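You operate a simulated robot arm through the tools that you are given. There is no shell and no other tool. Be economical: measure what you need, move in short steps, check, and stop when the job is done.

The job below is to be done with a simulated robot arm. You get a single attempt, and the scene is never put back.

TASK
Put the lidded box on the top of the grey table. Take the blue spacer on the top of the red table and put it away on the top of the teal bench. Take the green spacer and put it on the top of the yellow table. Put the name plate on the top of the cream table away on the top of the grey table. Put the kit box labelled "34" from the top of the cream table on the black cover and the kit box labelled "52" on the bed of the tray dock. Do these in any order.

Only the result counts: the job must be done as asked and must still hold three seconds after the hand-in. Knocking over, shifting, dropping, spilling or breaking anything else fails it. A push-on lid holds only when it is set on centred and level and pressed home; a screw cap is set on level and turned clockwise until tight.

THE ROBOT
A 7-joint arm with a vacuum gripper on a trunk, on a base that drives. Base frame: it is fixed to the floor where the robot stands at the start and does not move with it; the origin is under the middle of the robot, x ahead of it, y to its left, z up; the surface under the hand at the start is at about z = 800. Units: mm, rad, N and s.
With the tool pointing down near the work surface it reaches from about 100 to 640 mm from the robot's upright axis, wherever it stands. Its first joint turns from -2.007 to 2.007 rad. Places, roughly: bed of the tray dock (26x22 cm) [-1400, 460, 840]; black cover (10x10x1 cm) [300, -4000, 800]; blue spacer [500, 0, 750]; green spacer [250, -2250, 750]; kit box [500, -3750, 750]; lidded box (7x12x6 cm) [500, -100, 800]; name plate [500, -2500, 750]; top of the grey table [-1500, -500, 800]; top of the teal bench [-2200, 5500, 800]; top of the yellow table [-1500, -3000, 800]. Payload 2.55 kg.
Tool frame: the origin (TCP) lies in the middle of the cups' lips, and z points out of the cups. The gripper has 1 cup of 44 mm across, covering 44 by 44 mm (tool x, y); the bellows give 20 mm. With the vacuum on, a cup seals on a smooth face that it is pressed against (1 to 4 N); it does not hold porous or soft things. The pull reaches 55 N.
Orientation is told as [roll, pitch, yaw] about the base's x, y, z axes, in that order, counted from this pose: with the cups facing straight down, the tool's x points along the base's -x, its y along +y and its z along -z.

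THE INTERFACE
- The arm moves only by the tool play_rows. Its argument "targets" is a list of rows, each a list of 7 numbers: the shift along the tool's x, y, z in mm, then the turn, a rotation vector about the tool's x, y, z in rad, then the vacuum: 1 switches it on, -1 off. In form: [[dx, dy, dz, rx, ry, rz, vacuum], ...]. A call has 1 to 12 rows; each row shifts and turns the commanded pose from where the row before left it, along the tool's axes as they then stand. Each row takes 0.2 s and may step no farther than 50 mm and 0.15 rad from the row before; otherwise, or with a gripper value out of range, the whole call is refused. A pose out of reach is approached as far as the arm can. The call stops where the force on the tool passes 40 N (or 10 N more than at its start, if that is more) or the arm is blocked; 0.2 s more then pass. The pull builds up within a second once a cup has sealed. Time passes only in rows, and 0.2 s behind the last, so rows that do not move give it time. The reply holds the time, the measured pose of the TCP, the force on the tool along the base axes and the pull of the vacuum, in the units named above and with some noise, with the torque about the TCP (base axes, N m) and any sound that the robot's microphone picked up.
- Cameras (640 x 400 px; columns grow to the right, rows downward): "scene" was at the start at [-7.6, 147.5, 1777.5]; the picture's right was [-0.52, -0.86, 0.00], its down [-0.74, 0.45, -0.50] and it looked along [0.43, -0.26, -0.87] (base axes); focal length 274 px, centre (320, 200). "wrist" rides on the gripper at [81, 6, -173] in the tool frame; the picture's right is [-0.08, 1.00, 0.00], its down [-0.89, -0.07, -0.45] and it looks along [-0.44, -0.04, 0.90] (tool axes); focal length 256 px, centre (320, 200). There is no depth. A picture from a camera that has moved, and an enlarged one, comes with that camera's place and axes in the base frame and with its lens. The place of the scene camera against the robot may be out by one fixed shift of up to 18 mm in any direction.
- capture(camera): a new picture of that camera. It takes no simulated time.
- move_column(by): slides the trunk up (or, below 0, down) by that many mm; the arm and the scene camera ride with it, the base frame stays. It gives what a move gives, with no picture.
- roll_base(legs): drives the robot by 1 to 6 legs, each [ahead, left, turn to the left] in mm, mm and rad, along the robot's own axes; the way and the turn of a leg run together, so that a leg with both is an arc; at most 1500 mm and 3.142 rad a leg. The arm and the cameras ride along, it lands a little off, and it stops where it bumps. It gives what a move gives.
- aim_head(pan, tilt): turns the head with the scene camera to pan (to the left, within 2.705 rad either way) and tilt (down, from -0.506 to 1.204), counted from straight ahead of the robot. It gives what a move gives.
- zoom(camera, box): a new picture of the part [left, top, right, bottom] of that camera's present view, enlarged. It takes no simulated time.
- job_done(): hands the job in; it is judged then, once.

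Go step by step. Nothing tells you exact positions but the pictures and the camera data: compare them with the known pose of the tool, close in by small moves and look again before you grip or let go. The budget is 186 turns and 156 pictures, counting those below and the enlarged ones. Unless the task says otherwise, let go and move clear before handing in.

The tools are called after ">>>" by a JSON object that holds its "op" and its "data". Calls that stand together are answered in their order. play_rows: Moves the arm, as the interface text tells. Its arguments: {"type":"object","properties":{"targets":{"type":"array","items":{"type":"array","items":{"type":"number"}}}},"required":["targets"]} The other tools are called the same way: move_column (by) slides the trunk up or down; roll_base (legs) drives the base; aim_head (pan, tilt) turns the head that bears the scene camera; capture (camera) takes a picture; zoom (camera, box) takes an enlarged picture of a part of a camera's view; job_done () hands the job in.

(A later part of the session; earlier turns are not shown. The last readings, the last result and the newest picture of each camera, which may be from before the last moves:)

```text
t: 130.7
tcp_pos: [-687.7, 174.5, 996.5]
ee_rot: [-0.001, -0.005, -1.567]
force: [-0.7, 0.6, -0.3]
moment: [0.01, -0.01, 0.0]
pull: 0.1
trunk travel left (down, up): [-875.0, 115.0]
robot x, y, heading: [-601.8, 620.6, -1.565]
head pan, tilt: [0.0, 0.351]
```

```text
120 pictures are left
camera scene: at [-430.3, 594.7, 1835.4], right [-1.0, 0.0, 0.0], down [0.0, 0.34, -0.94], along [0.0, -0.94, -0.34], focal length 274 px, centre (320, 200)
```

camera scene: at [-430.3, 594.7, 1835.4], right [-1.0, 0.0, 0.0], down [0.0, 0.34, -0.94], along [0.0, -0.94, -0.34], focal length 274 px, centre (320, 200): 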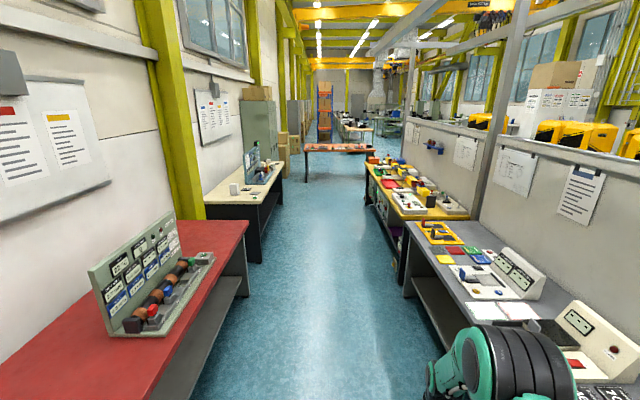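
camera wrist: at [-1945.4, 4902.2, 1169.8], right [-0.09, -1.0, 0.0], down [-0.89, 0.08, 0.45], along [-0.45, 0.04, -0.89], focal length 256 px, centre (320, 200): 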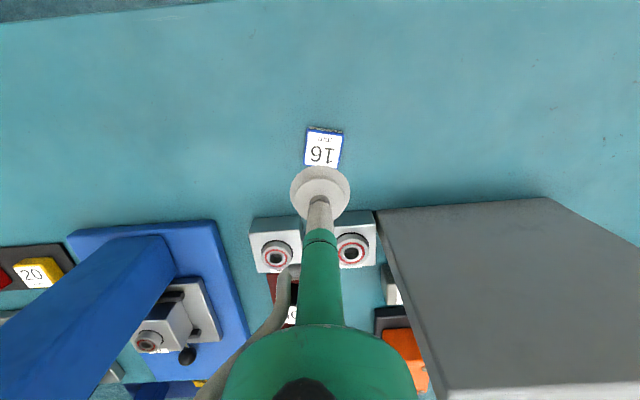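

The aisle is clear. I'll continue to y≈-2250 and turn left to face the cream table.

>>> {"op": "roll_base", "data": {"legs": [[1450, 0, 0], [1400, 0, 0], [0, 0, 1.567]]}}

>>> {"op": "aim_head", "data": {"pan": 0.0, "tilt": 0.5}}

>>> {"op": "capture", "data": {"camera": "scene"}}

>>> {"op": "aim_head", "data": {"pan": -0.9, "tilt": 0.5}}

>>> {"op": "capture", "data": {"camera": "scene"}}

```text
t: 148.0
tcp_pos: [-184.9, -2301.3, 998.6]
ee_rot: [-0.002, -0.007, -0.057]
force: [-0.3, 1.3, -0.9]
moment: [-0.01, 0.02, 0.05]
pull: 0.1
trunk travel left (down, up): [-875.0, 115.0]
robot x, y, heading: [-625.9, -2188.2, -0.057]
head pan, tilt: [0.0, 0.351]
```

```text
t: 148.7
tcp_pos: [-183.1, -2300.1, 998.0]
ee_rot: [-0.002, -0.006, -0.058]
force: [0.4, -0.3, 0.4]
moment: [0.0, 0.0, 0.0]
pull: 0.0
trunk travel left (down, up): [-875.0, 115.0]
robot x, y, heading: [-625.9, -2189.8, -0.061]
head pan, tilt: [0.0, 0.499]
```

```text
119 pictures are left
camera scene: at [-588.8, -2008.8, 1821.8], right [-0.06, -1.0, 0.0], down [-0.48, 0.03, -0.88], along [0.88, -0.05, -0.48], focal length 274 px, centre (320, 200)
```

scene: 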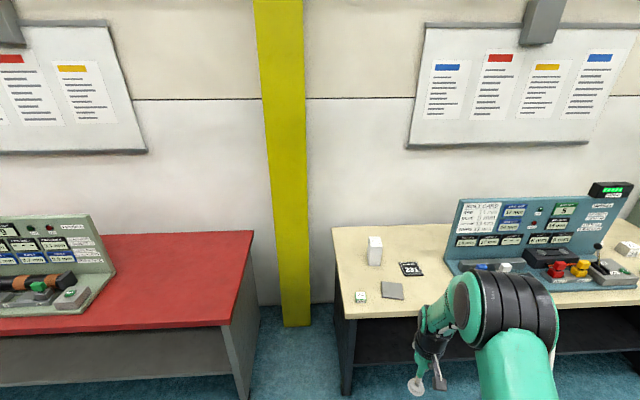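

```text
t: 149.9
tcp_pos: [-184.7, -2300.7, 997.5]
ee_rot: [-0.003, -0.005, -0.057]
force: [-0.2, 0.3, 0.0]
moment: [0.01, 0.03, -0.01]
pull: 0.0
trunk travel left (down, up): [-875.0, 115.0]
robot x, y, heading: [-622.7, -2188.0, -0.055]
head pan, tilt: [-0.901, 0.499]
```

```text
118 pictures are left
camera scene: at [-627.2, -2077.9, 1821.8], right [-0.82, -0.58, 0.0], down [-0.28, 0.39, -0.88], along [0.51, -0.72, -0.48], focal length 274 px, centre (320, 200)
```

scene: 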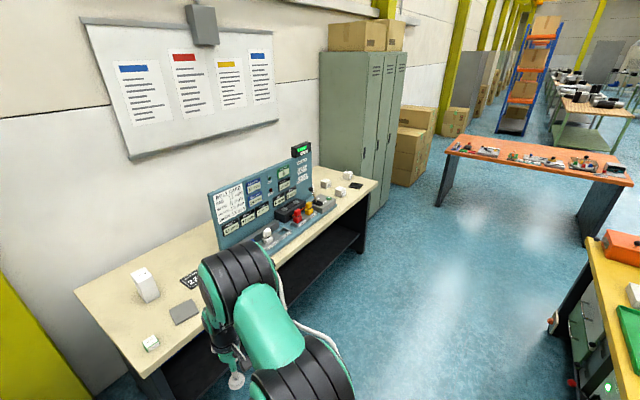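

The cream table holds a white kit, a small piece, a grey plate and a black plate near the left end, and kit boxes with the black cover at the far end. I'll zoom on both.

>>> {"op": "zoom", "data": {"camera": "scene", "box": [80, 250, 240, 360]}}

>>> {"op": "zoom", "data": {"camera": "scene", "box": [240, 140, 400, 250]}}

>>> {"op": "aim_head", "data": {"pan": 0.0, "tilt": 0.5}}

>>> {"op": "zoom", "data": {"camera": "scene", "box": [330, 215, 450, 325]}}

```text
3.64 times, centred on (160, 305) of scene
camera zoom: at [-627.2, -2077.9, 1821.8], right [-0.82, -0.58, 0.0], down [-0.28, 0.39, -0.88], along [0.51, -0.72, -0.48], focal length 997 px, centre (902, -182)
```

zoom: 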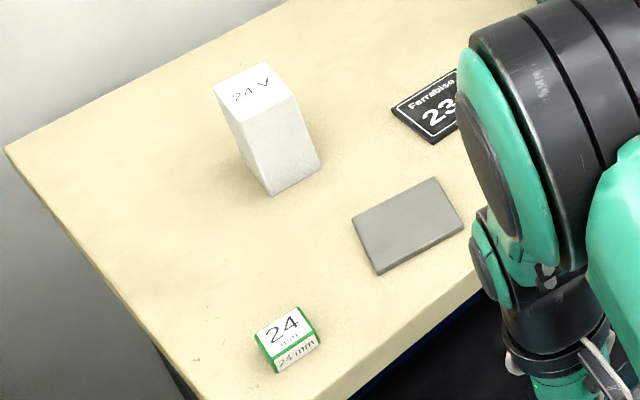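

```text
3.64 times, centred on (320, 195) of scene
camera zoom: at [-627.2, -2077.9, 1821.8], right [-0.82, -0.58, 0.0], down [-0.28, 0.39, -0.88], along [0.51, -0.72, -0.48], focal length 997 px, centre (320, 218)
```

zoom: 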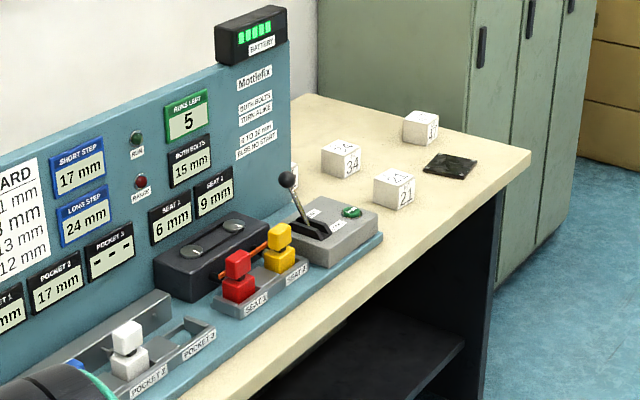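

```text
t: 151.1
tcp_pos: [-183.5, -2300.9, 997.0]
ee_rot: [-0.001, -0.006, -0.058]
force: [-0.4, -0.4, 0.8]
moment: [0.0, 0.0, 0.0]
pull: 0.0
trunk travel left (down, up): [-875.0, 115.0]
robot x, y, heading: [-627.7, -2186.1, -0.055]
head pan, tilt: [0.0, 0.499]
```

```text
3.64 times, centred on (390, 270) of scene
camera zoom: at [-588.8, -2008.8, 1821.8], right [-0.06, -1.0, 0.0], down [-0.48, 0.03, -0.88], along [0.88, -0.05, -0.48], focal length 997 px, centre (66, -54)
```

zoom: 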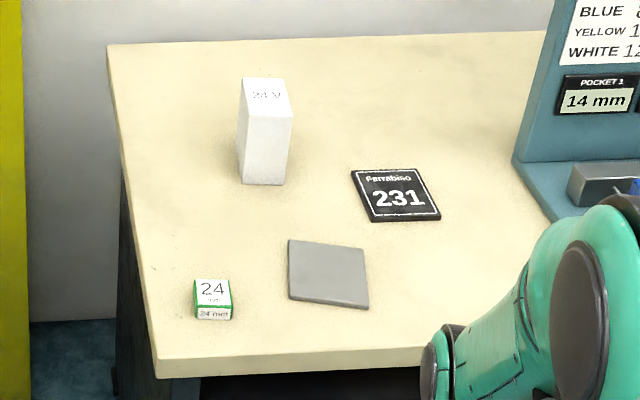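

The green spacer ("24 mm") is near (317, -2250) and the name plate is the black "Ferrabiso 231" near (490, -2555). At the far end the boxes 34, 21 and one more stand near the black cover. I'll go for the green spacer.

>>> {"op": "roll_base", "data": {"legs": [[500, 42, 0.057]]}}

>>> {"op": "capture", "data": {"camera": "wrist"}}

```text
t: 154.1
tcp_pos: [328.9, -2247.7, 997.6]
ee_rot: [-0.002, -0.005, -0.001]
force: [-0.1, -0.3, 0.0]
moment: [0.0, -0.01, -0.02]
pull: 0.0
trunk travel left (down, up): [-875.0, 115.0]
robot x, y, heading: [-118.4, -2159.3, 0.001]
head pan, tilt: [0.0, 0.499]
```

```text
114 pictures are left
camera wrist: at [246.7, -2241.5, 1169.2], right [0.08, 1.0, 0.0], down [0.89, -0.07, 0.45], along [0.45, -0.04, -0.89], focal length 256 px, centre (320, 200)
```

wrist: 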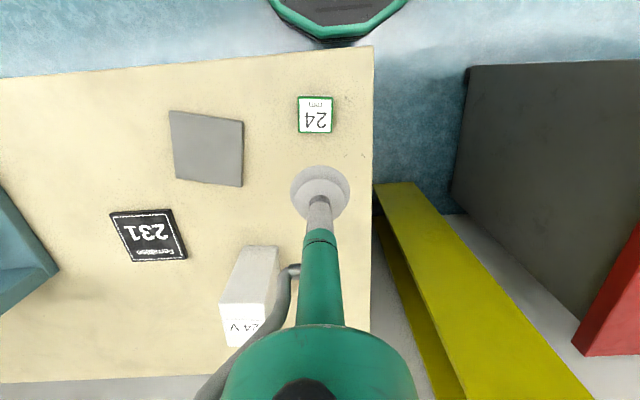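

The spacer top is at about (298, -2252). I'll move over it and lower, then recheck.

>>> {"op": "play_rows", "data": {"targets": [[31, -4.5, 20, 0, 0, 0, -1], [0, 0, 40, 0, 0, 0, -1], [0, 0, 40, 0, 0, 0, -1], [0, 0, 0, 0, 0, 0, -1]]}}

>>> {"op": "zoom", "data": {"camera": "wrist", "box": [270, 100, 370, 220]}}

```text
t: 155.1
tcp_pos: [298.9, -2255.3, 897.7]
ee_rot: [0.0, -0.006, 0.0]
force: [0.3, 0.6, -0.2]
moment: [-0.04, 0.03, 0.03]
pull: 0.0
trunk travel left (down, up): [-875.0, 115.0]
robot x, y, heading: [-122.0, -2160.3, -0.001]
head pan, tilt: [0.0, 0.499]
```

```text
3.33 times, centred on (320, 160) of wrist
camera zoom: at [217.1, -2248.4, 1069.5], right [0.08, 1.0, 0.0], down [0.89, -0.07, 0.45], along [0.45, -0.04, -0.89], focal length 853 px, centre (320, 333)
```

zoom: 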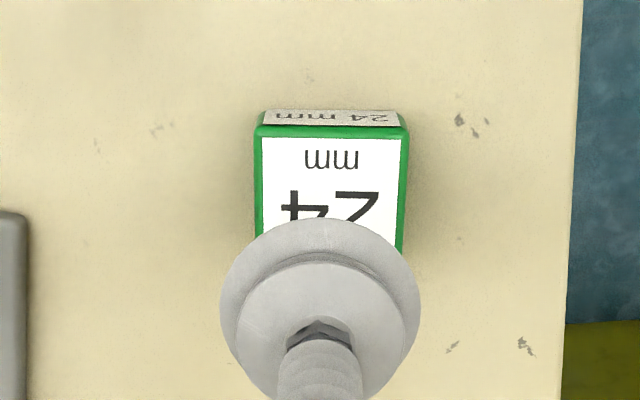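

Alignment is nearly perfect. I'll nudge 1.5 mm and press with vacuum on.

>>> {"op": "play_rows", "data": {"targets": [[0, 1.5, 40, 0, 0, 0, -1], [0, 0, 26, 0, 0, 0, 1], [0, 0, 4, 0, 0, 0, 1], [0, 0, 4, 0, 0, 0, 1], [0, 0, 0, 0, 0, 0, 1], [0, 0, 0, 0, 0, 0, 1]]}}

```text
t: 156.5
tcp_pos: [297.8, -2252.8, 823.8]
ee_rot: [-0.004, -0.006, -0.001]
force: [0.4, -1.6, 6.8]
moment: [0.07, 0.19, 0.03]
pull: 54.8
trunk travel left (down, up): [-875.0, 115.0]
robot x, y, heading: [-117.2, -2159.4, 0.0]
head pan, tilt: [0.0, 0.499]
```

Sealed. I'll lift, back away and turn round to the yellow table.

>>> {"op": "play_rows", "data": {"targets": [[0, 0, -5, 0, 0, 0, 1], [0, 0, -25, 0, 0, 0, 1], [0, 0, -45, 0, 0, 0, 1], [0, 0, -45, 0, 0, 0, 1], [0, 0, -45, 0, 0, 0, 1], [0, 0, -20, 0, 0, 0, 1]]}}

>>> {"op": "roll_base", "data": {"legs": [[-400, 0, 0], [0, 0, 3.14]]}}

>>> {"op": "aim_head", "data": {"pan": 0.0, "tilt": 0.55}}

>>> {"op": "capture", "data": {"camera": "scene"}}

```text
t: 157.9
tcp_pos: [293.8, -2251.6, 1010.4]
ee_rot: [-0.001, -0.007, 0.0]
force: [0.4, -0.7, -0.8]
moment: [-0.02, 0.0, 0.0]
pull: 54.8
trunk travel left (down, up): [-875.0, 115.0]
robot x, y, heading: [-122.5, -2158.5, 0.001]
head pan, tilt: [0.0, 0.499]
```

```text
t: 167.6
tcp_pos: [-927.8, -2047.5, 1009.6]
ee_rot: [-0.001, -0.007, 3.082]
force: [0.8, -0.4, -1.7]
moment: [0.04, 0.0, 0.0]
pull: 54.9
trunk travel left (down, up): [-875.0, 115.0]
robot x, y, heading: [-522.6, -2165.6, 3.086]
head pan, tilt: [0.0, 0.499]
```

```text
t: 168.3
tcp_pos: [-927.9, -2047.4, 1009.4]
ee_rot: [-0.001, -0.005, 3.082]
force: [0.2, 0.0, -1.2]
moment: [0.0, 0.02, 0.03]
pull: 55.3
trunk travel left (down, up): [-875.0, 115.0]
robot x, y, heading: [-521.9, -2162.2, 3.087]
head pan, tilt: [0.0, 0.55]
```

```text
112 pictures are left
camera scene: at [-565.2, -2330.8, 1817.2], right [0.06, 1.0, 0.0], down [0.52, -0.03, -0.85], along [-0.85, 0.05, -0.52], focal length 274 px, centre (320, 200)
```

scene: 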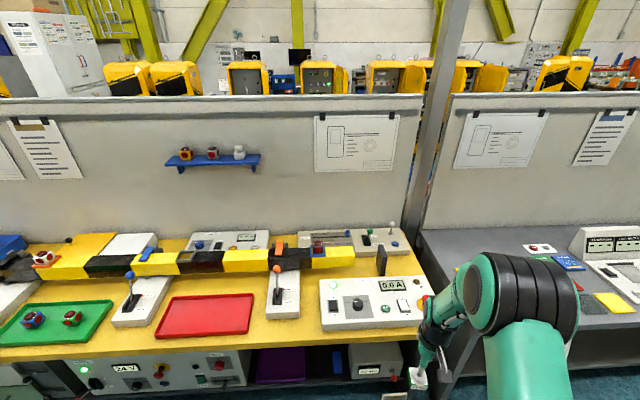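

The yellow table is crowded; I'll zoom to find a free patch.

>>> {"op": "zoom", "data": {"camera": "scene", "box": [200, 210, 440, 360]}}

>>> {"op": "zoom", "data": {"camera": "scene", "box": [0, 210, 240, 360]}}

```text
2.67 times, centred on (320, 285) of scene
camera zoom: at [-565.2, -2330.8, 1817.2], right [0.06, 1.0, 0.0], down [0.52, -0.03, -0.85], along [-0.85, 0.05, -0.52], focal length 731 px, centre (320, -27)
```

zoom: 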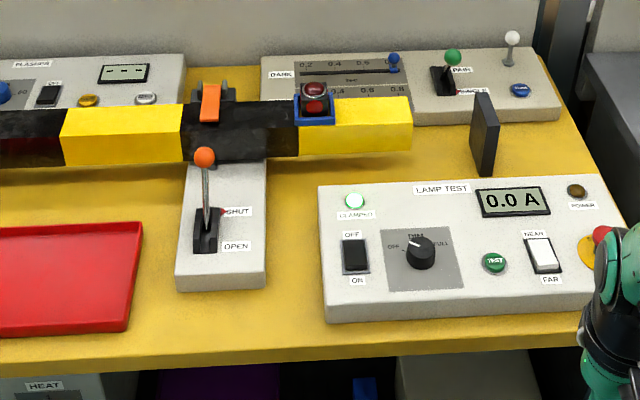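

```text
2.67 times, centred on (120, 285) of scene
camera zoom: at [-565.2, -2330.8, 1817.2], right [0.06, 1.0, 0.0], down [0.52, -0.03, -0.85], along [-0.85, 0.05, -0.52], focal length 731 px, centre (853, -27)
```

zoom: 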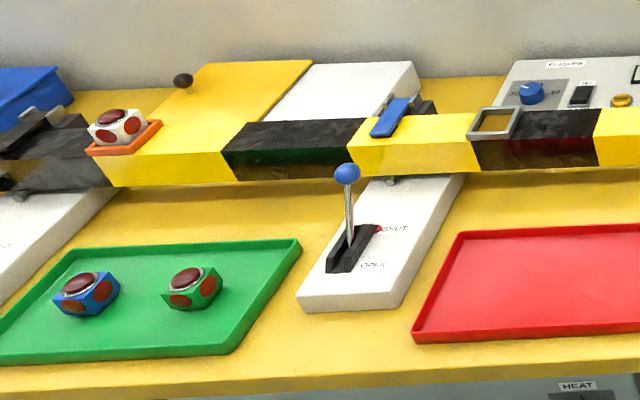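

There is a clear patch in front of the white "SHUT/OPEN" lever box, x about -1180…-1280 and y about -2570…-2290. I'll bring the tool above (-1230, -2430).

>>> {"op": "roll_base", "data": {"legs": [[0, 367, 0.055], [286, 0, 0]]}}

>>> {"op": "capture", "data": {"camera": "wrist"}}

```text
t: 172.2
tcp_pos: [-1230.8, -2431.3, 1009.1]
ee_rot: [-0.001, -0.006, 3.14]
force: [-0.1, 0.0, -1.5]
moment: [0.03, -0.04, 0.0]
pull: 54.7
trunk travel left (down, up): [-875.0, 115.0]
robot x, y, heading: [-820.1, -2524.9, 3.142]
head pan, tilt: [0.0, 0.55]
```

```text
109 pictures are left
camera wrist: at [-1150.2, -2439.3, 1180.5], right [-0.08, -1.0, 0.0], down [-0.89, 0.07, 0.45], along [-0.45, 0.04, -0.89], focal length 256 px, centre (320, 200)
```

wrist: 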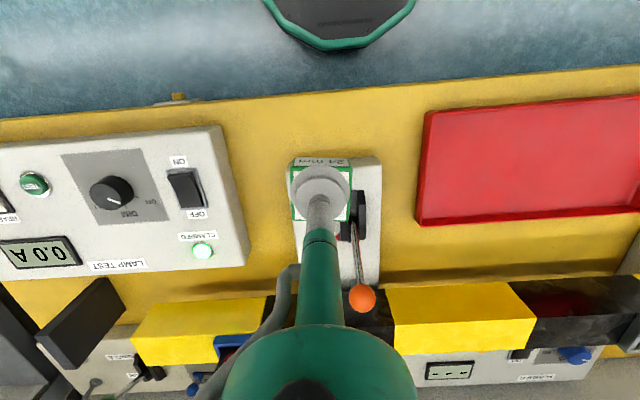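

The patch is clear: front edge at x≈-1179, lever box at x≈-1273. I'll centre at -1226 and lower with care.

>>> {"op": "play_rows", "data": {"targets": [[5, 0, 40, 0, 0, 0, 1], [0, 0, 45, 0, 0, 0, 1], [0, 0, 45, 0, 0, 0, 1], [0, 0, 15, 0, 0, 0, 1], [0, 0, 15, 0, 0, 0, 1], [0, 0, 10, 0, 0, 0, 1], [0, 0, 5, 0, 0, 0, 1], [0, 0, 4, 0, 0, 0, 1], [0, 0, 4, 0, 0, 0, 1], [0, 0, 0, 0, 0, 0, 1]]}}

>>> {"op": "capture", "data": {"camera": "wrist"}}

```text
t: 174.4
tcp_pos: [-1228.4, -2432.5, 824.4]
ee_rot: [0.0, -0.005, 3.139]
force: [-0.3, -0.2, -1.5]
moment: [0.01, 0.0, 0.0]
pull: 54.9
trunk travel left (down, up): [-875.0, 115.0]
robot x, y, heading: [-824.0, -2524.5, 3.134]
head pan, tilt: [0.0, 0.55]
```

```text
108 pictures are left
camera wrist: at [-1145.8, -2439.4, 996.7], right [-0.08, -1.0, 0.0], down [-0.89, 0.07, 0.45], along [-0.45, 0.04, -0.89], focal length 256 px, centre (320, 200)
```

wrist: 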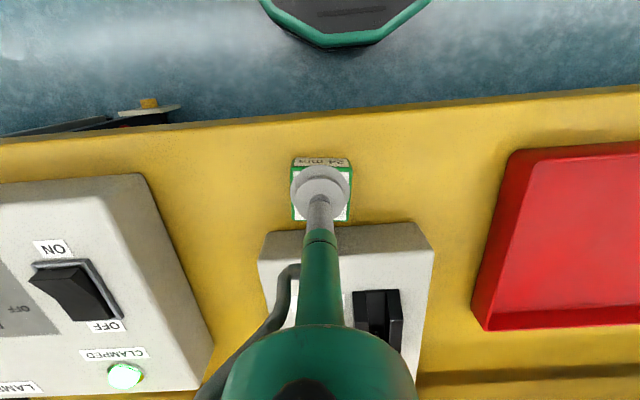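

Nearly at the surface and still hanging free. I'll continue in small steps until contact.

>>> {"op": "play_rows", "data": {"targets": [[0, 0, 4, 0, 0, 0, 1], [0, 0, 4, 0, 0, 0, 1], [0, 0, 3, 0, 0, 0, 1], [0, 0, 0, 0, 0, 0, 1]]}}

```text
t: 175.2
tcp_pos: [-1228.3, -2432.2, 817.8]
ee_rot: [-0.004, -0.011, 3.14]
force: [6.2, -2.9, 21.5]
moment: [-0.12, -0.27, -0.02]
pull: 54.4
trunk travel left (down, up): [-875.0, 115.0]
robot x, y, heading: [-817.8, -2522.9, 3.135]
head pan, tilt: [0.0, 0.55]
stopped in row 3: the force on the tool passed its limit at 40 N (the readings are from after the stop); the commanded pose is now the measured one
```

Contact made. Releasing and lifting away.

>>> {"op": "play_rows", "data": {"targets": [[0, 0, 0, 0, 0, 0, -1], [0, 0, 0, 0, 0, 0, -1], [0, 0, 0, 0, 0, 0, -1], [0, 0, 0, 0, 0, 0, -1], [0, 0, 0, 0, 0, 0, -1], [0, 0, -3, 0, 0, 0, -1], [0, 0, -6, 0, 0, 0, -1], [0, 0, -30, 0, 0, 0, -1], [0, 0, -50, 0, 0, 0, -1], [0, 0, -50, 0, 0, 0, -1], [0, 0, -45, 0, 0, 0, -1]]}}

>>> {"op": "capture", "data": {"camera": "wrist"}}

```text
t: 177.6
tcp_pos: [-1228.7, -2432.1, 999.2]
ee_rot: [-0.003, -0.01, 3.139]
force: [0.3, 0.1, 0.5]
moment: [0.0, 0.0, -0.02]
pull: 0.0
trunk travel left (down, up): [-875.0, 115.0]
robot x, y, heading: [-817.9, -2522.1, 3.144]
head pan, tilt: [0.0, 0.55]
```

```text
107 pictures are left
camera wrist: at [-1144.6, -2438.8, 1169.7], right [-0.08, -1.0, 0.0], down [-0.89, 0.07, 0.45], along [-0.45, 0.04, -0.89], focal length 256 px, centre (320, 200)
```

wrist: 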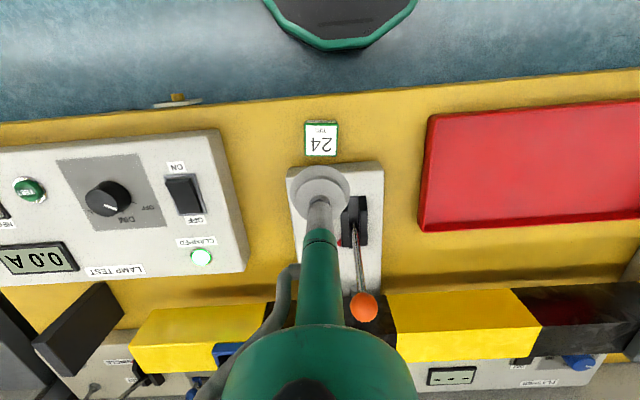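

The green spacer is done. Now the "231" name plate at about (482, -2560): back out, turn, and approach the cream table.

>>> {"op": "roll_base", "data": {"legs": [[-400, 0, 0], [0, 0, -3.14], [390, 52, 0]]}}

>>> {"op": "capture", "data": {"camera": "wrist"}}

```text
t: 189.4
tcp_pos: [388.3, -2529.6, 996.8]
ee_rot: [-0.005, -0.009, 0.036]
force: [-0.1, -0.2, 0.2]
moment: [0.01, 0.01, -0.01]
pull: 0.1
trunk travel left (down, up): [-875.0, 115.0]
robot x, y, heading: [-23.8, -2452.2, 0.039]
head pan, tilt: [0.0, 0.55]
```

```text
106 pictures are left
camera wrist: at [306.4, -2526.1, 1169.0], right [0.04, 1.0, 0.0], down [0.89, -0.03, 0.45], along [0.45, -0.02, -0.89], focal length 256 px, centre (320, 200)
```

wrist: 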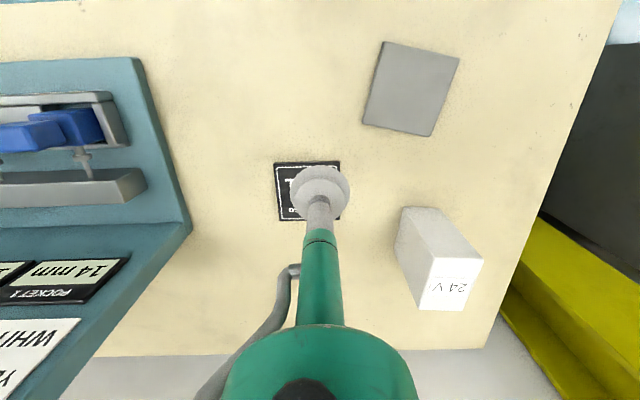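

The plate is about 100 mm square, centred near (478, -2549). I'll extend over it, descend and check.

>>> {"op": "play_rows", "data": {"targets": [[-45, -11, 0, 0, 0, 0, -1], [-44, -11, 20, 0, 0, 0, -1], [0, 0, 45, 0, 0, 0, -1], [0, 0, 45, 0, 0, 0, -1], [0, 0, 0, 0, 0, 0, -1]]}}

>>> {"op": "capture", "data": {"camera": "wrist"}}

```text
t: 190.6
tcp_pos: [478.2, -2548.0, 885.6]
ee_rot: [-0.003, -0.011, 0.038]
force: [-0.1, -0.4, 0.2]
moment: [0.01, 0.0, 0.03]
pull: 0.1
trunk travel left (down, up): [-875.0, 115.0]
robot x, y, heading: [-23.5, -2453.9, 0.044]
head pan, tilt: [0.0, 0.55]
```

```text
105 pictures are left
camera wrist: at [395.6, -2544.7, 1057.3], right [0.04, 1.0, 0.0], down [0.89, -0.03, 0.46], along [0.46, -0.02, -0.89], focal length 256 px, centre (320, 200)
```

wrist: 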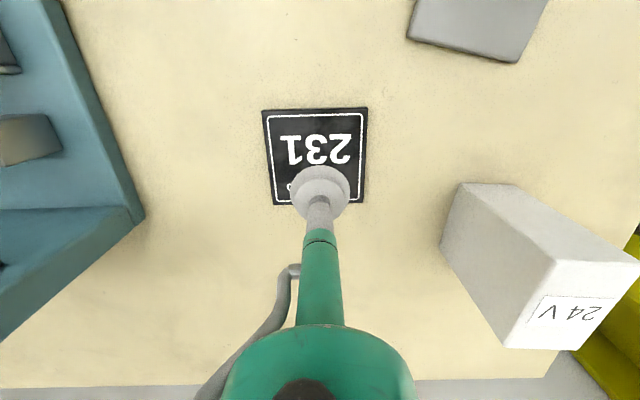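

Plate centre is (481, -2551). Trimming 3 mm and pressing down with vacuum.

>>> {"op": "play_rows", "data": {"targets": [[-3, -3, 40, 0, 0, 0, -1], [0, 0, 32, 0, 0, 0, -1], [0, 0, 5, 0, 0, 0, 1], [0, 0, 4, 0, 0, 0, 1], [0, 0, 3, 0, 0, 0, 1], [0, 0, 0, 0, 0, 0, 1]]}}

```text
t: 192.0
tcp_pos: [483.9, -2551.8, 806.7]
ee_rot: [-0.005, -0.018, 0.038]
force: [-3.7, -1.2, 31.6]
moment: [0.22, 0.49, 0.02]
pull: 54.8
trunk travel left (down, up): [-875.0, 115.0]
robot x, y, heading: [-21.2, -2456.9, 0.04]
head pan, tilt: [0.0, 0.55]
```

Sealed. Lift, retract, then drive to the grey table next to the lidded box.

>>> {"op": "play_rows", "data": {"targets": [[0, 0, -8, 0, 0, 0, 1], [0, 0, -20, 0, 0, 0, 1], [0, 0, -45, 0, 0, 0, 1], [0, 0, -50, 0, 0, 0, 1], [0, 0, -50, 0, 0, 0, 1], [0, 0, -30, 0, 0, 0, 1], [45, 11, 0, 0, 0, 0, 1], [45, 11, 0, 0, 0, 0, 1], [0, 0, 0, 0, 0, 0, 1]]}}

>>> {"op": "roll_base", "data": {"legs": [[-430, 0, 0], [0, 0, 3.1], [0, -1300, 0], [0, -1300, 0]]}}

>>> {"op": "capture", "data": {"camera": "wrist"}}

>>> {"op": "capture", "data": {"camera": "scene"}}

```text
t: 194.0
tcp_pos: [390.0, -2534.3, 1006.5]
ee_rot: [-0.004, -0.008, 0.039]
force: [0.3, -0.8, -0.9]
moment: [-0.03, 0.04, -0.02]
pull: 55.0
trunk travel left (down, up): [-875.0, 115.0]
robot x, y, heading: [-22.3, -2454.3, 0.041]
head pan, tilt: [0.0, 0.55]
```

```text
t: 216.1
tcp_pos: [-761.3, 252.7, 1008.4]
ee_rot: [-0.002, -0.009, 3.091]
force: [0.6, -0.3, -1.4]
moment: [0.0, -0.01, -0.01]
pull: 55.0
trunk travel left (down, up): [-875.0, 115.0]
robot x, y, heading: [-357.8, 137.5, 3.089]
head pan, tilt: [0.0, 0.55]
```

```text
104 pictures are left
camera wrist: at [-679.7, 242.3, 1179.1], right [-0.13, -0.99, 0.0], down [-0.88, 0.11, 0.45], along [-0.45, 0.06, -0.89], focal length 256 px, centre (320, 200)
```

wrist: 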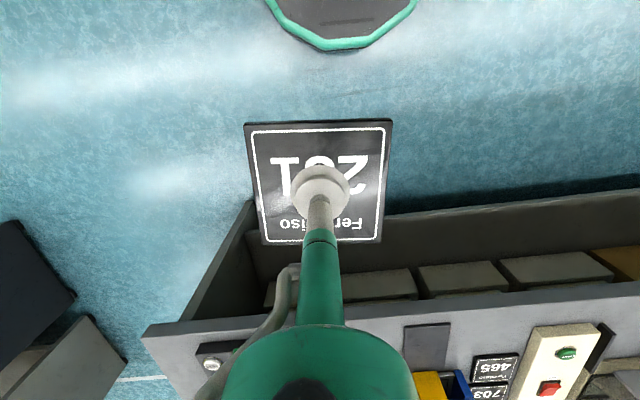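

```text
103 pictures are left
camera scene: at [-399.3, -31.3, 1817.2], right [0.05, 1.0, 0.0], down [0.52, -0.03, -0.85], along [-0.85, 0.04, -0.52], focal length 274 px, centre (320, 200)
```

scene: 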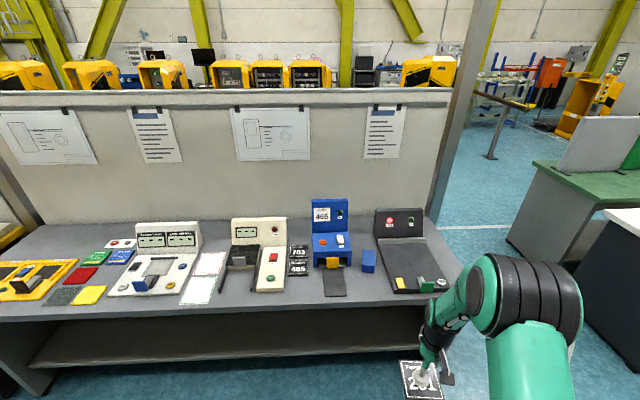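

The lidded box stands well. There's room in front of it, between the black strip and the dock, for the plate around (-1250, 222). Driving in.

>>> {"op": "roll_base", "data": {"legs": [[483, 22, 0.052]]}}

>>> {"op": "capture", "data": {"camera": "wrist"}}

```text
t: 219.0
tcp_pos: [-1252.2, 220.1, 1007.9]
ee_rot: [-0.003, -0.009, -3.137]
force: [0.0, 0.2, -0.7]
moment: [-0.04, -0.01, -0.03]
pull: 55.5
trunk travel left (down, up): [-875.0, 115.0]
robot x, y, heading: [-840.6, 127.9, -3.141]
head pan, tilt: [0.0, 0.55]
```

```text
102 pictures are left
camera wrist: at [-1170.3, 213.7, 1179.0], right [-0.08, -1.0, 0.0], down [-0.89, 0.07, 0.45], along [-0.45, 0.04, -0.89], focal length 256 px, centre (320, 200)
```

wrist: 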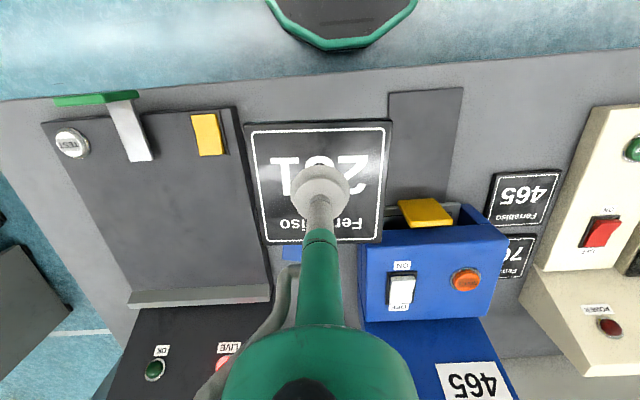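

The plate would span x≈-1192…-1296 with the box behind at -1325 and the dock and strip well to either side. Lowering.

>>> {"op": "play_rows", "data": {"targets": [[8, 0, 40, 0, 0, 0, 1], [0, 0, 50, 0, 0, 0, 1], [0, 0, 50, 0, 0, 0, 1], [0, 0, 40, 0, 0, 0, 1], [0, 0, 10, 0, 0, 0, 1], [0, 0, 5, 0, 0, 0, 1], [0, 0, 0, 0, 0, 0, 1]]}}

>>> {"op": "capture", "data": {"camera": "wrist"}}

```text
t: 220.6
tcp_pos: [-1245.0, 221.2, 812.6]
ee_rot: [-0.004, -0.01, -3.138]
force: [0.0, -0.9, -0.8]
moment: [-0.02, -0.03, 0.04]
pull: 55.0
trunk travel left (down, up): [-875.0, 115.0]
robot x, y, heading: [-841.4, 125.0, -3.138]
head pan, tilt: [0.0, 0.55]
```

```text
101 pictures are left
camera wrist: at [-1163.4, 214.7, 983.8], right [-0.08, -1.0, 0.0], down [-0.89, 0.07, 0.45], along [-0.45, 0.04, -0.89], focal length 256 px, centre (320, 200)
```

wrist: 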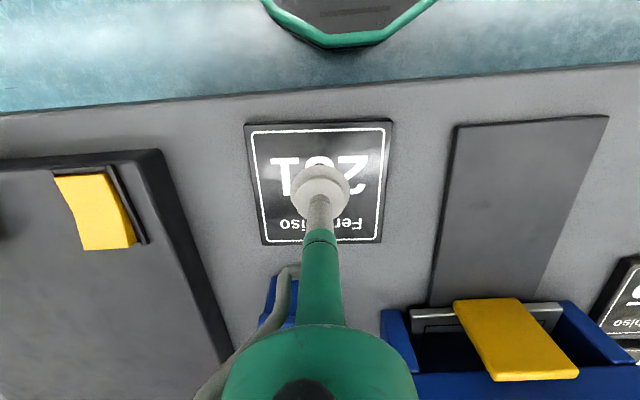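

Well centred and clear all round. Lowering the last few millimetres to contact.

>>> {"op": "play_rows", "data": {"targets": [[0, 0, 4, 0, 0, 0, 1], [0, 0, 3, 0, 0, 0, 1], [0, 0, 3, 0, 0, 0, 1], [0, 0, 0, 0, 0, 0, 1]]}}

```text
t: 221.5
tcp_pos: [-1246.0, 221.6, 805.1]
ee_rot: [-0.005, -0.011, -3.138]
force: [7.3, 0.1, 21.1]
moment: [-0.09, -0.06, -0.03]
pull: 55.0
trunk travel left (down, up): [-875.0, 115.0]
robot x, y, heading: [-839.5, 128.9, -3.139]
head pan, tilt: [0.0, 0.55]
stopped in row 4: the force on the tool passed its limit at 40 N (the readings are from after the stop); the commanded pose is now the measured one
```

>>> {"op": "play_rows", "data": {"targets": [[0, 0, 0, 0, 0, 0, -1], [0, 0, 0, 0, 0, 0, -1], [0, 0, 0, 0, 0, 0, -1], [0, 0, 0, 0, 0, 0, -1], [0, 0, 0, 0, 0, 0, -1], [0, 0, -3, 0, 0, 0, -1], [0, 0, -6, 0, 0, 0, -1], [0, 0, -30, 0, 0, 0, -1], [0, 0, -50, 0, 0, 0, -1], [0, 0, -50, 0, 0, 0, -1], [0, 0, -50, 0, 0, 0, -1]]}}

>>> {"op": "capture", "data": {"camera": "wrist"}}

>>> {"op": "aim_head", "data": {"pan": -0.35, "tilt": 0.85}}

>>> {"op": "capture", "data": {"camera": "scene"}}

```text
t: 223.9
tcp_pos: [-1244.4, 221.6, 993.7]
ee_rot: [-0.002, -0.013, -3.137]
force: [1.2, 0.2, -0.1]
moment: [0.03, 0.03, -0.01]
pull: 0.2
trunk travel left (down, up): [-875.0, 115.0]
robot x, y, heading: [-838.8, 126.3, -3.137]
head pan, tilt: [0.0, 0.55]
```

```text
100 pictures are left
camera wrist: at [-1162.1, 214.4, 1165.9], right [-0.08, -1.0, 0.0], down [-0.89, 0.07, 0.46], along [-0.45, 0.04, -0.89], focal length 256 px, centre (320, 200)
```

wrist: 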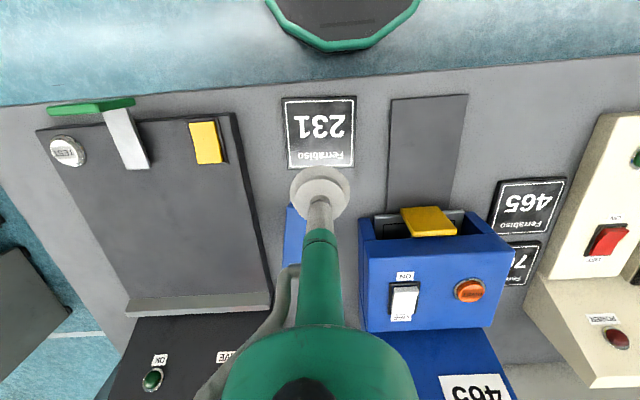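

```text
t: 224.7
tcp_pos: [-1247.9, 221.4, 992.9]
ee_rot: [-0.003, -0.01, -3.138]
force: [-0.6, -0.3, 0.2]
moment: [-0.01, -0.02, -0.01]
pull: 0.0
trunk travel left (down, up): [-875.0, 115.0]
robot x, y, heading: [-839.9, 125.6, -3.138]
head pan, tilt: [-0.351, 0.85]
```

```text
99 pictures are left
camera scene: at [-858.7, -17.4, 1791.9], right [0.34, 0.94, 0.0], down [0.71, -0.25, -0.66], along [-0.62, 0.22, -0.75], focal length 274 px, centre (320, 200)
```

scene: 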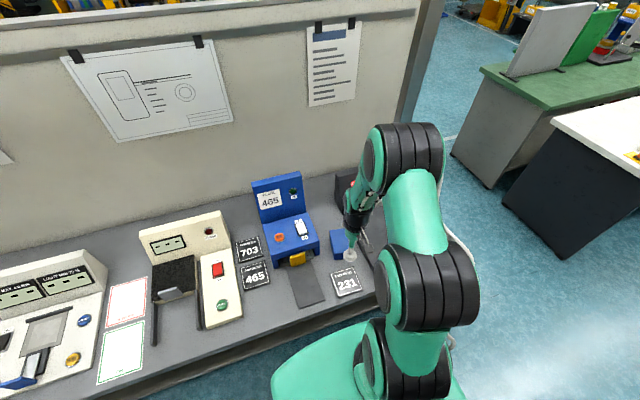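

The plate is in place beside the lidded box. Now on to the kit boxes at the far end of the cream table (y≈-3750).

>>> {"op": "roll_base", "data": {"legs": [[-420, 0, 0], [0, 1250, 0], [0, 1250, 0], [0, 1150, 0], [0, 0, 3.138]]}}

>>> {"op": "aim_head", "data": {"pan": 0.0, "tilt": 0.55}}

>>> {"op": "capture", "data": {"camera": "scene"}}

```text
t: 252.0
tcp_pos: [79.9, -3594.7, 993.8]
ee_rot: [-0.003, -0.012, 0.064]
force: [-0.6, 0.2, -0.5]
moment: [-0.02, -0.02, -0.02]
pull: 0.1
trunk travel left (down, up): [-875.0, 115.0]
robot x, y, heading: [-327.5, -3528.2, 0.061]
head pan, tilt: [-0.351, 0.85]
```

```text
t: 252.9
tcp_pos: [79.9, -3594.9, 993.4]
ee_rot: [-0.003, -0.013, 0.064]
force: [0.8, -0.5, -1.1]
moment: [0.0, -0.05, 0.01]
pull: 0.1
trunk travel left (down, up): [-875.0, 115.0]
robot x, y, heading: [-329.7, -3526.3, 0.065]
head pan, tilt: [0.0, 0.55]
```

```text
98 pictures are left
camera scene: at [-316.1, -3340.2, 1817.2], right [0.06, -1.0, 0.0], down [-0.52, -0.03, -0.85], along [0.85, 0.05, -0.52], focal length 274 px, centre (320, 200)
```

scene: 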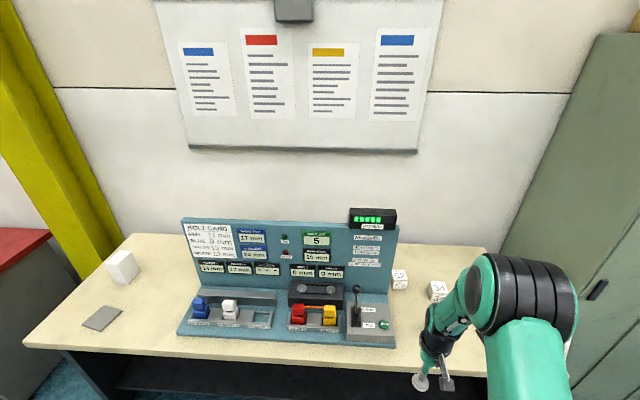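

I see kit boxes to the right of the panel, partly hidden by the arm. I'll straighten up and drive closer, then use the wrist camera.

>>> {"op": "roll_base", "data": {"legs": [[300, -140, -0.063]]}}

>>> {"op": "capture", "data": {"camera": "wrist"}}

>>> {"op": "aim_head", "data": {"pan": -0.6, "tilt": 0.7}}

>>> {"op": "capture", "data": {"camera": "scene"}}

```text
t: 255.1
tcp_pos: [382.3, -3755.0, 994.7]
ee_rot: [-0.004, -0.013, -0.005]
force: [0.3, -0.5, 0.5]
moment: [0.0, 0.02, 0.0]
pull: 0.1
trunk travel left (down, up): [-875.0, 115.0]
robot x, y, heading: [-21.3, -3658.4, -0.009]
head pan, tilt: [0.0, 0.55]
```

```text
97 pictures are left
camera wrist: at [300.6, -3747.0, 1165.0], right [0.09, 1.0, 0.0], down [0.89, -0.07, 0.46], along [0.45, -0.04, -0.89], focal length 256 px, centre (320, 200)
```

wrist: 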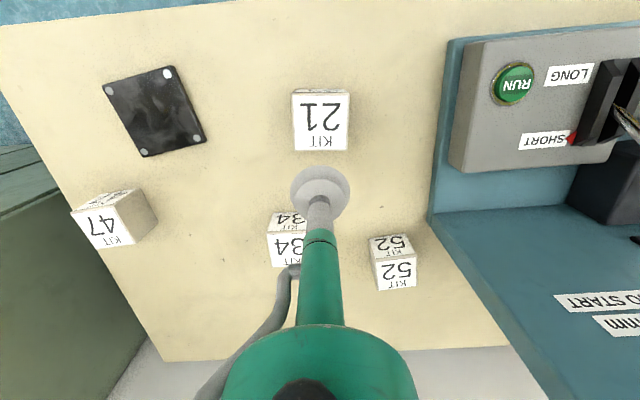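

```text
t: 256.1
tcp_pos: [384.2, -3754.1, 995.2]
ee_rot: [-0.004, -0.013, -0.008]
force: [-0.6, -0.9, 0.1]
moment: [0.05, 0.0, 0.01]
pull: 0.1
trunk travel left (down, up): [-875.0, 115.0]
robot x, y, heading: [-21.5, -3654.8, 0.001]
head pan, tilt: [-0.6, 0.7]
```

```text
96 pictures are left
camera scene: at [-14.9, -3521.3, 1804.1], right [-0.57, -0.82, 0.0], down [-0.53, 0.37, -0.77], along [0.63, -0.44, -0.64], focal length 274 px, centre (320, 200)
```

scene: 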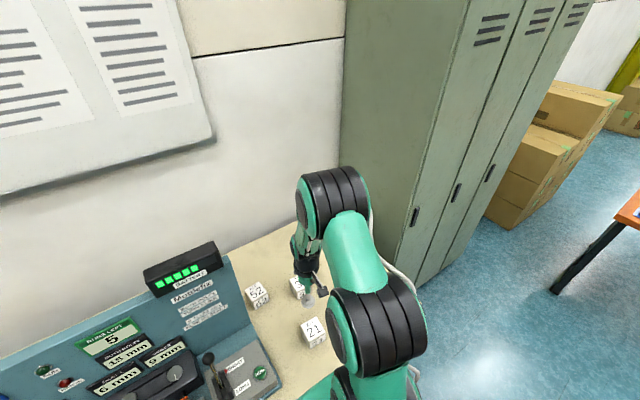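

Kits 34, 52, 21 and 47 are identified, and the black cover is near (328, -3970). Kit 34's top I put at about (531, -3818); I'll sidestep and extend the tool toward it.

>>> {"op": "roll_base", "data": {"legs": [[40, -60, 0.005]]}}

>>> {"op": "play_rows", "data": {"targets": [[-40, 0, 0, 0, 0, 0, -1], [-30, 0, 30, 0, 0, 0, -1], [0, 0, 0, 0, 0, 0, -1]]}}

>>> {"op": "capture", "data": {"camera": "wrist"}}

```text
t: 257.1
tcp_pos: [423.1, -3813.5, 993.0]
ee_rot: [-0.002, -0.013, 0.001]
force: [0.4, -0.8, -0.5]
moment: [0.03, 0.03, -0.03]
pull: 0.1
trunk travel left (down, up): [-875.0, 115.0]
robot x, y, heading: [17.6, -3716.1, -0.004]
head pan, tilt: [-0.6, 0.7]
```

```text
t: 257.9
tcp_pos: [494.0, -3811.7, 964.4]
ee_rot: [-0.003, -0.013, 0.0]
force: [-0.7, 0.5, -0.6]
moment: [-0.02, -0.01, -0.01]
pull: 0.0
trunk travel left (down, up): [-875.0, 115.0]
robot x, y, heading: [18.0, -3714.7, -0.001]
head pan, tilt: [-0.6, 0.7]
```

```text
95 pictures are left
camera wrist: at [410.1, -3805.0, 1135.5], right [0.08, 1.0, 0.0], down [0.89, -0.07, 0.46], along [0.46, -0.04, -0.89], focal length 256 px, centre (320, 200)
```

wrist: 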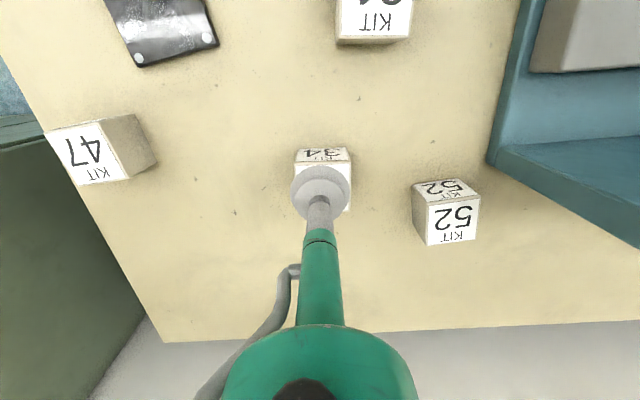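

Kit 34's top centre is near (537, -3812). I'll extend 43 mm, lower to about 900 and check.

>>> {"op": "play_rows", "data": {"targets": [[-43, -1, 0, 0, 0, 0, -1], [0, 0, 40, 0, 0, 0, -1], [0, 0, 25, 0, 0, 0, -1], [0, 0, 0, 0, 0, 0, -1]]}}

>>> {"op": "capture", "data": {"camera": "wrist"}}

```text
t: 258.9
tcp_pos: [536.5, -3813.7, 899.4]
ee_rot: [-0.004, -0.013, -0.001]
force: [0.1, -0.8, 1.2]
moment: [0.03, -0.01, -0.02]
pull: 0.0
trunk travel left (down, up): [-875.0, 115.0]
robot x, y, heading: [14.6, -3714.7, -0.001]
head pan, tilt: [-0.6, 0.7]
```

```text
94 pictures are left
camera wrist: at [453.7, -3807.3, 1070.3], right [0.08, 1.0, 0.0], down [0.89, -0.07, 0.46], along [0.46, -0.04, -0.89], focal length 256 px, centre (320, 200)
```

wrist: 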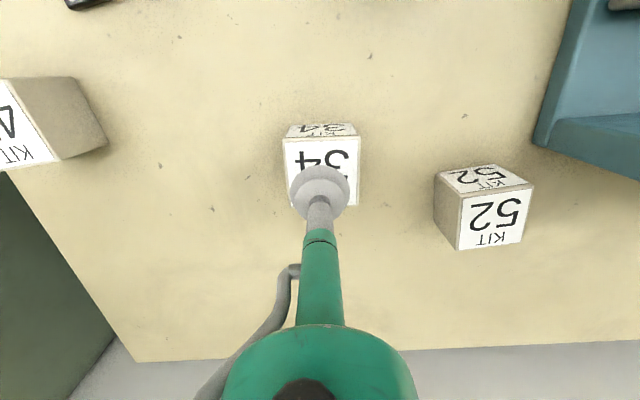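

Centred. Descending with vacuum on.

>>> {"op": "play_rows", "data": {"targets": [[-1, 0, 30, 0, 0, 0, 1], [0, 0, 4, 0, 0, 0, 1], [0, 0, 4, 0, 0, 0, 1], [0, 0, 4, 0, 0, 0, 1], [0, 0, 4, 0, 0, 0, 1], [0, 0, 0, 0, 0, 0, 1]]}}

```text
t: 260.3
tcp_pos: [538.8, -3812.8, 857.7]
ee_rot: [-0.005, -0.021, 0.0]
force: [-3.4, 2.5, 29.0]
moment: [0.49, 0.46, -0.03]
pull: 55.0
trunk travel left (down, up): [-875.0, 115.0]
robot x, y, heading: [12.2, -3714.8, 0.001]
head pan, tilt: [-0.6, 0.7]
```

Sealed at full pull. I'll lift, then swing toward the black cover at about (328, -3970).

>>> {"op": "play_rows", "data": {"targets": [[0, 0, -8, 0, 0, 0, 1], [0, 0, -25, 0, 0, 0, 1], [0, 0, -45, 0, 0, 0, 1], [0, 0, -45, 0, 0, 0, 1], [40, -25, -15, 0, 0, 0, 1], [40, -25, 0, 0, 0, 0, 1], [40, -25, 0, 0, 0, 0, 1], [40, -30, 0, 0, 0, 0, 1], [0, 0, 0, 0, 0, 0, 1]]}}

>>> {"op": "capture", "data": {"camera": "wrist"}}

```text
t: 262.3
tcp_pos: [375.1, -3916.0, 989.8]
ee_rot: [-0.004, -0.011, 0.002]
force: [-0.3, -0.1, -4.5]
moment: [0.0, -0.02, -0.01]
pull: 54.1
trunk travel left (down, up): [-875.0, 115.0]
robot x, y, heading: [17.3, -3716.6, -0.001]
head pan, tilt: [-0.6, 0.7]
```

```text
93 pictures are left
camera wrist: at [293.1, -3910.3, 1160.8], right [0.08, 1.0, 0.0], down [0.89, -0.07, 0.46], along [0.45, -0.04, -0.89], focal length 256 px, centre (320, 200)
```

wrist: 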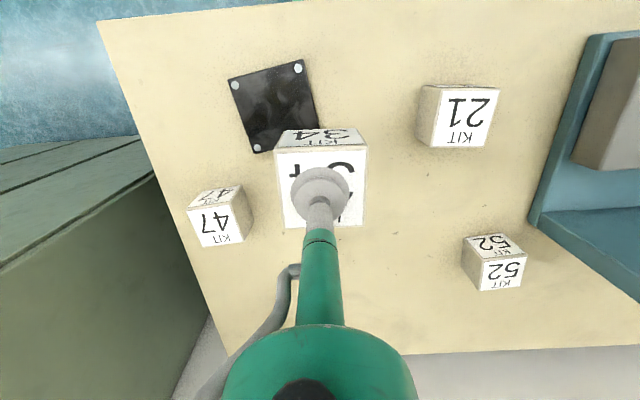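

The cover's centre is about (330, -3967). I'll move above it and lower partway.

>>> {"op": "play_rows", "data": {"targets": [[25, -25, 0, 0, 0, 0, 1], [20, -25, 0, 0, 0, 0, 1], [0, 0, 40, 0, 0, 0, 1], [0, 0, 35, 0, 0, 0, 1], [0, 0, 0, 0, 0, 0, 1]]}}

>>> {"op": "capture", "data": {"camera": "wrist"}}

>>> {"op": "capture", "data": {"camera": "scene"}}

```text
t: 263.5
tcp_pos: [333.7, -3968.7, 914.4]
ee_rot: [-0.003, -0.014, 0.0]
force: [0.2, -0.8, -2.1]
moment: [-0.02, 0.0, 0.04]
pull: 54.9
trunk travel left (down, up): [-875.0, 115.0]
robot x, y, heading: [14.3, -3712.9, 0.003]
head pan, tilt: [-0.6, 0.7]
```

```text
92 pictures are left
camera wrist: at [250.8, -3963.1, 1084.6], right [0.08, 1.0, 0.0], down [0.89, -0.07, 0.46], along [0.46, -0.04, -0.89], focal length 256 px, centre (320, 200)
```

wrist: 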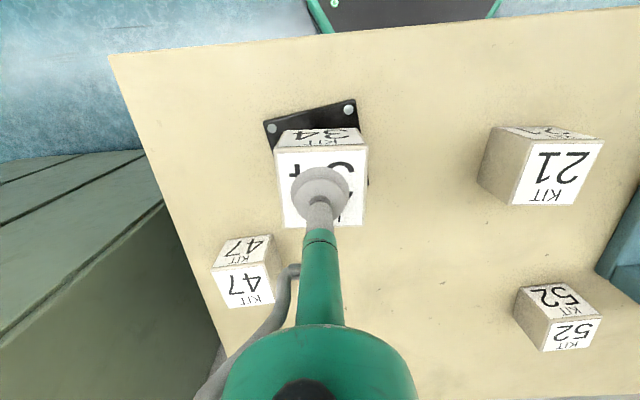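

```text
91 pictures are left
camera scene: at [22.8, -3581.1, 1804.1], right [-0.57, -0.82, 0.0], down [-0.53, 0.36, -0.77], along [0.63, -0.43, -0.64], focal length 274 px, centre (320, 200)
```

scene: 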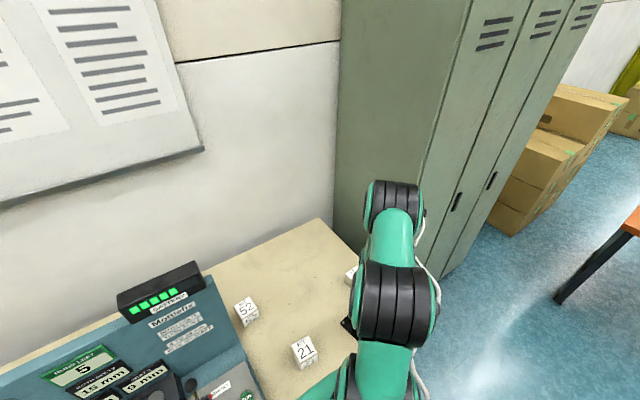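

The two estimates of the cover centre average to (334, -3968), right under the tool. Lowering in steps to contact.

>>> {"op": "play_rows", "data": {"targets": [[0, 0, 25, 0, 0, 0, 1], [0, 0, 8, 0, 0, 0, 1], [0, 0, 4, 0, 0, 0, 1], [0, 0, 4, 0, 0, 0, 1], [0, 0, 0, 0, 0, 0, 1]]}}

```text
t: 264.7
tcp_pos: [333.5, -3969.1, 873.6]
ee_rot: [-0.004, -0.012, -0.002]
force: [0.3, 0.7, -2.4]
moment: [0.01, -0.01, -0.03]
pull: 54.9
trunk travel left (down, up): [-875.0, 115.0]
robot x, y, heading: [14.1, -3713.2, -0.0]
head pan, tilt: [-0.6, 0.7]
```

>>> {"op": "play_rows", "data": {"targets": [[0, 0, 3, 0, 0, 0, 1], [0, 0, 3, 0, 0, 0, 1], [0, 0, 2, 0, 0, 0, 1], [0, 0, 0, 0, 0, 0, 1]]}}

>>> {"op": "zoom", "data": {"camera": "wrist", "box": [200, 70, 440, 260]}}

```text
t: 265.7
tcp_pos: [333.2, -3969.5, 868.2]
ee_rot: [-0.007, -0.015, -0.001]
force: [-1.0, 1.6, 22.8]
moment: [0.39, 0.14, 0.04]
pull: 54.3
trunk travel left (down, up): [-875.0, 115.0]
robot x, y, heading: [20.2, -3715.0, 0.001]
head pan, tilt: [-0.6, 0.7]
```

```text
2.11 times, centred on (320, 165) of wrist
camera zoom: at [249.6, -3961.8, 1038.7], right [0.08, 1.0, -0.01], down [0.89, -0.07, 0.46], along [0.46, -0.04, -0.89], focal length 539 px, centre (320, 274)
```

zoom: 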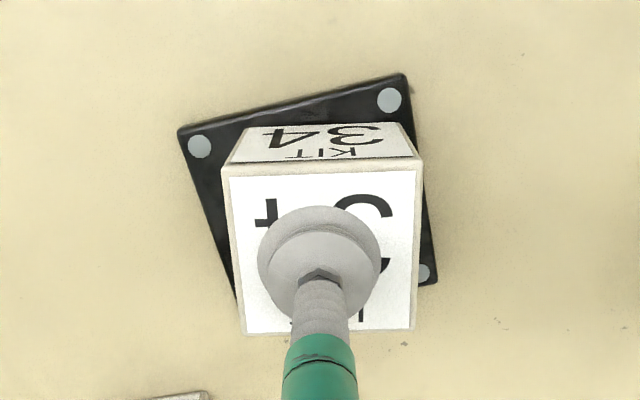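

The box rests on the cover but sits a bit off centre and skewed. I'll lift a little, turn it 0.2 rad to align, shift a few millimetres and set it down again.

>>> {"op": "play_rows", "data": {"targets": [[0, 0, -10, 0, 0, 0, 1], [0, 0, -10, 0, 0, 0, 1], [-6, -4, 0, 0, 0, 0, 1], [0, 0, 0, 0, 0, -0.1, 1], [0, 0, 0, 0, 0, -0.1, 1], [0, 0, 0, 0, 0, 0, 1], [0, 0, 8, 0, 0, 0, 1], [0, 0, 0, 0, 0, 0, 1]]}}

>>> {"op": "zoom", "data": {"camera": "wrist", "box": [200, 70, 440, 260]}}

```text
t: 267.5
tcp_pos: [339.7, -3971.7, 878.3]
ee_rot: [-0.005, -0.009, 0.198]
force: [0.4, -0.2, -2.9]
moment: [0.03, -0.01, 0.02]
pull: 54.9
trunk travel left (down, up): [-875.0, 115.0]
robot x, y, heading: [22.9, -3716.1, 0.001]
head pan, tilt: [-0.6, 0.7]
```

```text
2.11 times, centred on (320, 165) of wrist
camera zoom: at [256.4, -3981.5, 1049.8], right [-0.12, 0.99, 0.0], down [0.88, 0.11, 0.46], along [0.45, 0.05, -0.89], focal length 539 px, centre (320, 274)
```

zoom: 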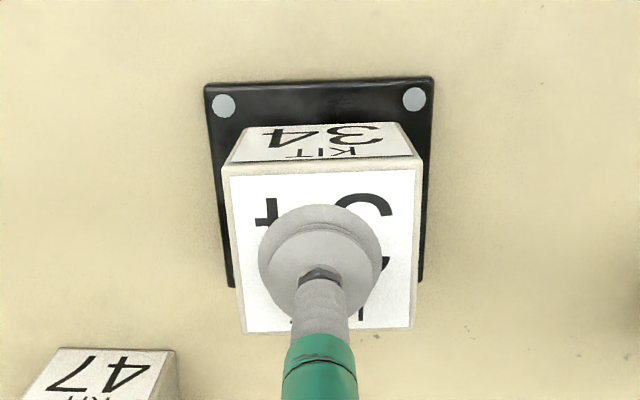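

Aligned and centred now. Setting it down and releasing.

>>> {"op": "play_rows", "data": {"targets": [[0, 0, 4, 0, 0, 0, 1], [0, 0, 4, 0, 0, 0, 1], [0, 0, 2, 0, 0, 0, 1], [0, 0, 1, 0, 0, 0, 1], [0, 0, 0, 0, 0, 0, 1]]}}

```text
t: 268.7
tcp_pos: [338.5, -3972.0, 868.2]
ee_rot: [-0.01, -0.014, 0.201]
force: [-4.5, -2.2, 12.4]
moment: [0.3, 0.06, 0.06]
pull: 54.6
trunk travel left (down, up): [-875.0, 115.0]
robot x, y, heading: [14.5, -3718.0, 0.003]
head pan, tilt: [-0.6, 0.7]
```

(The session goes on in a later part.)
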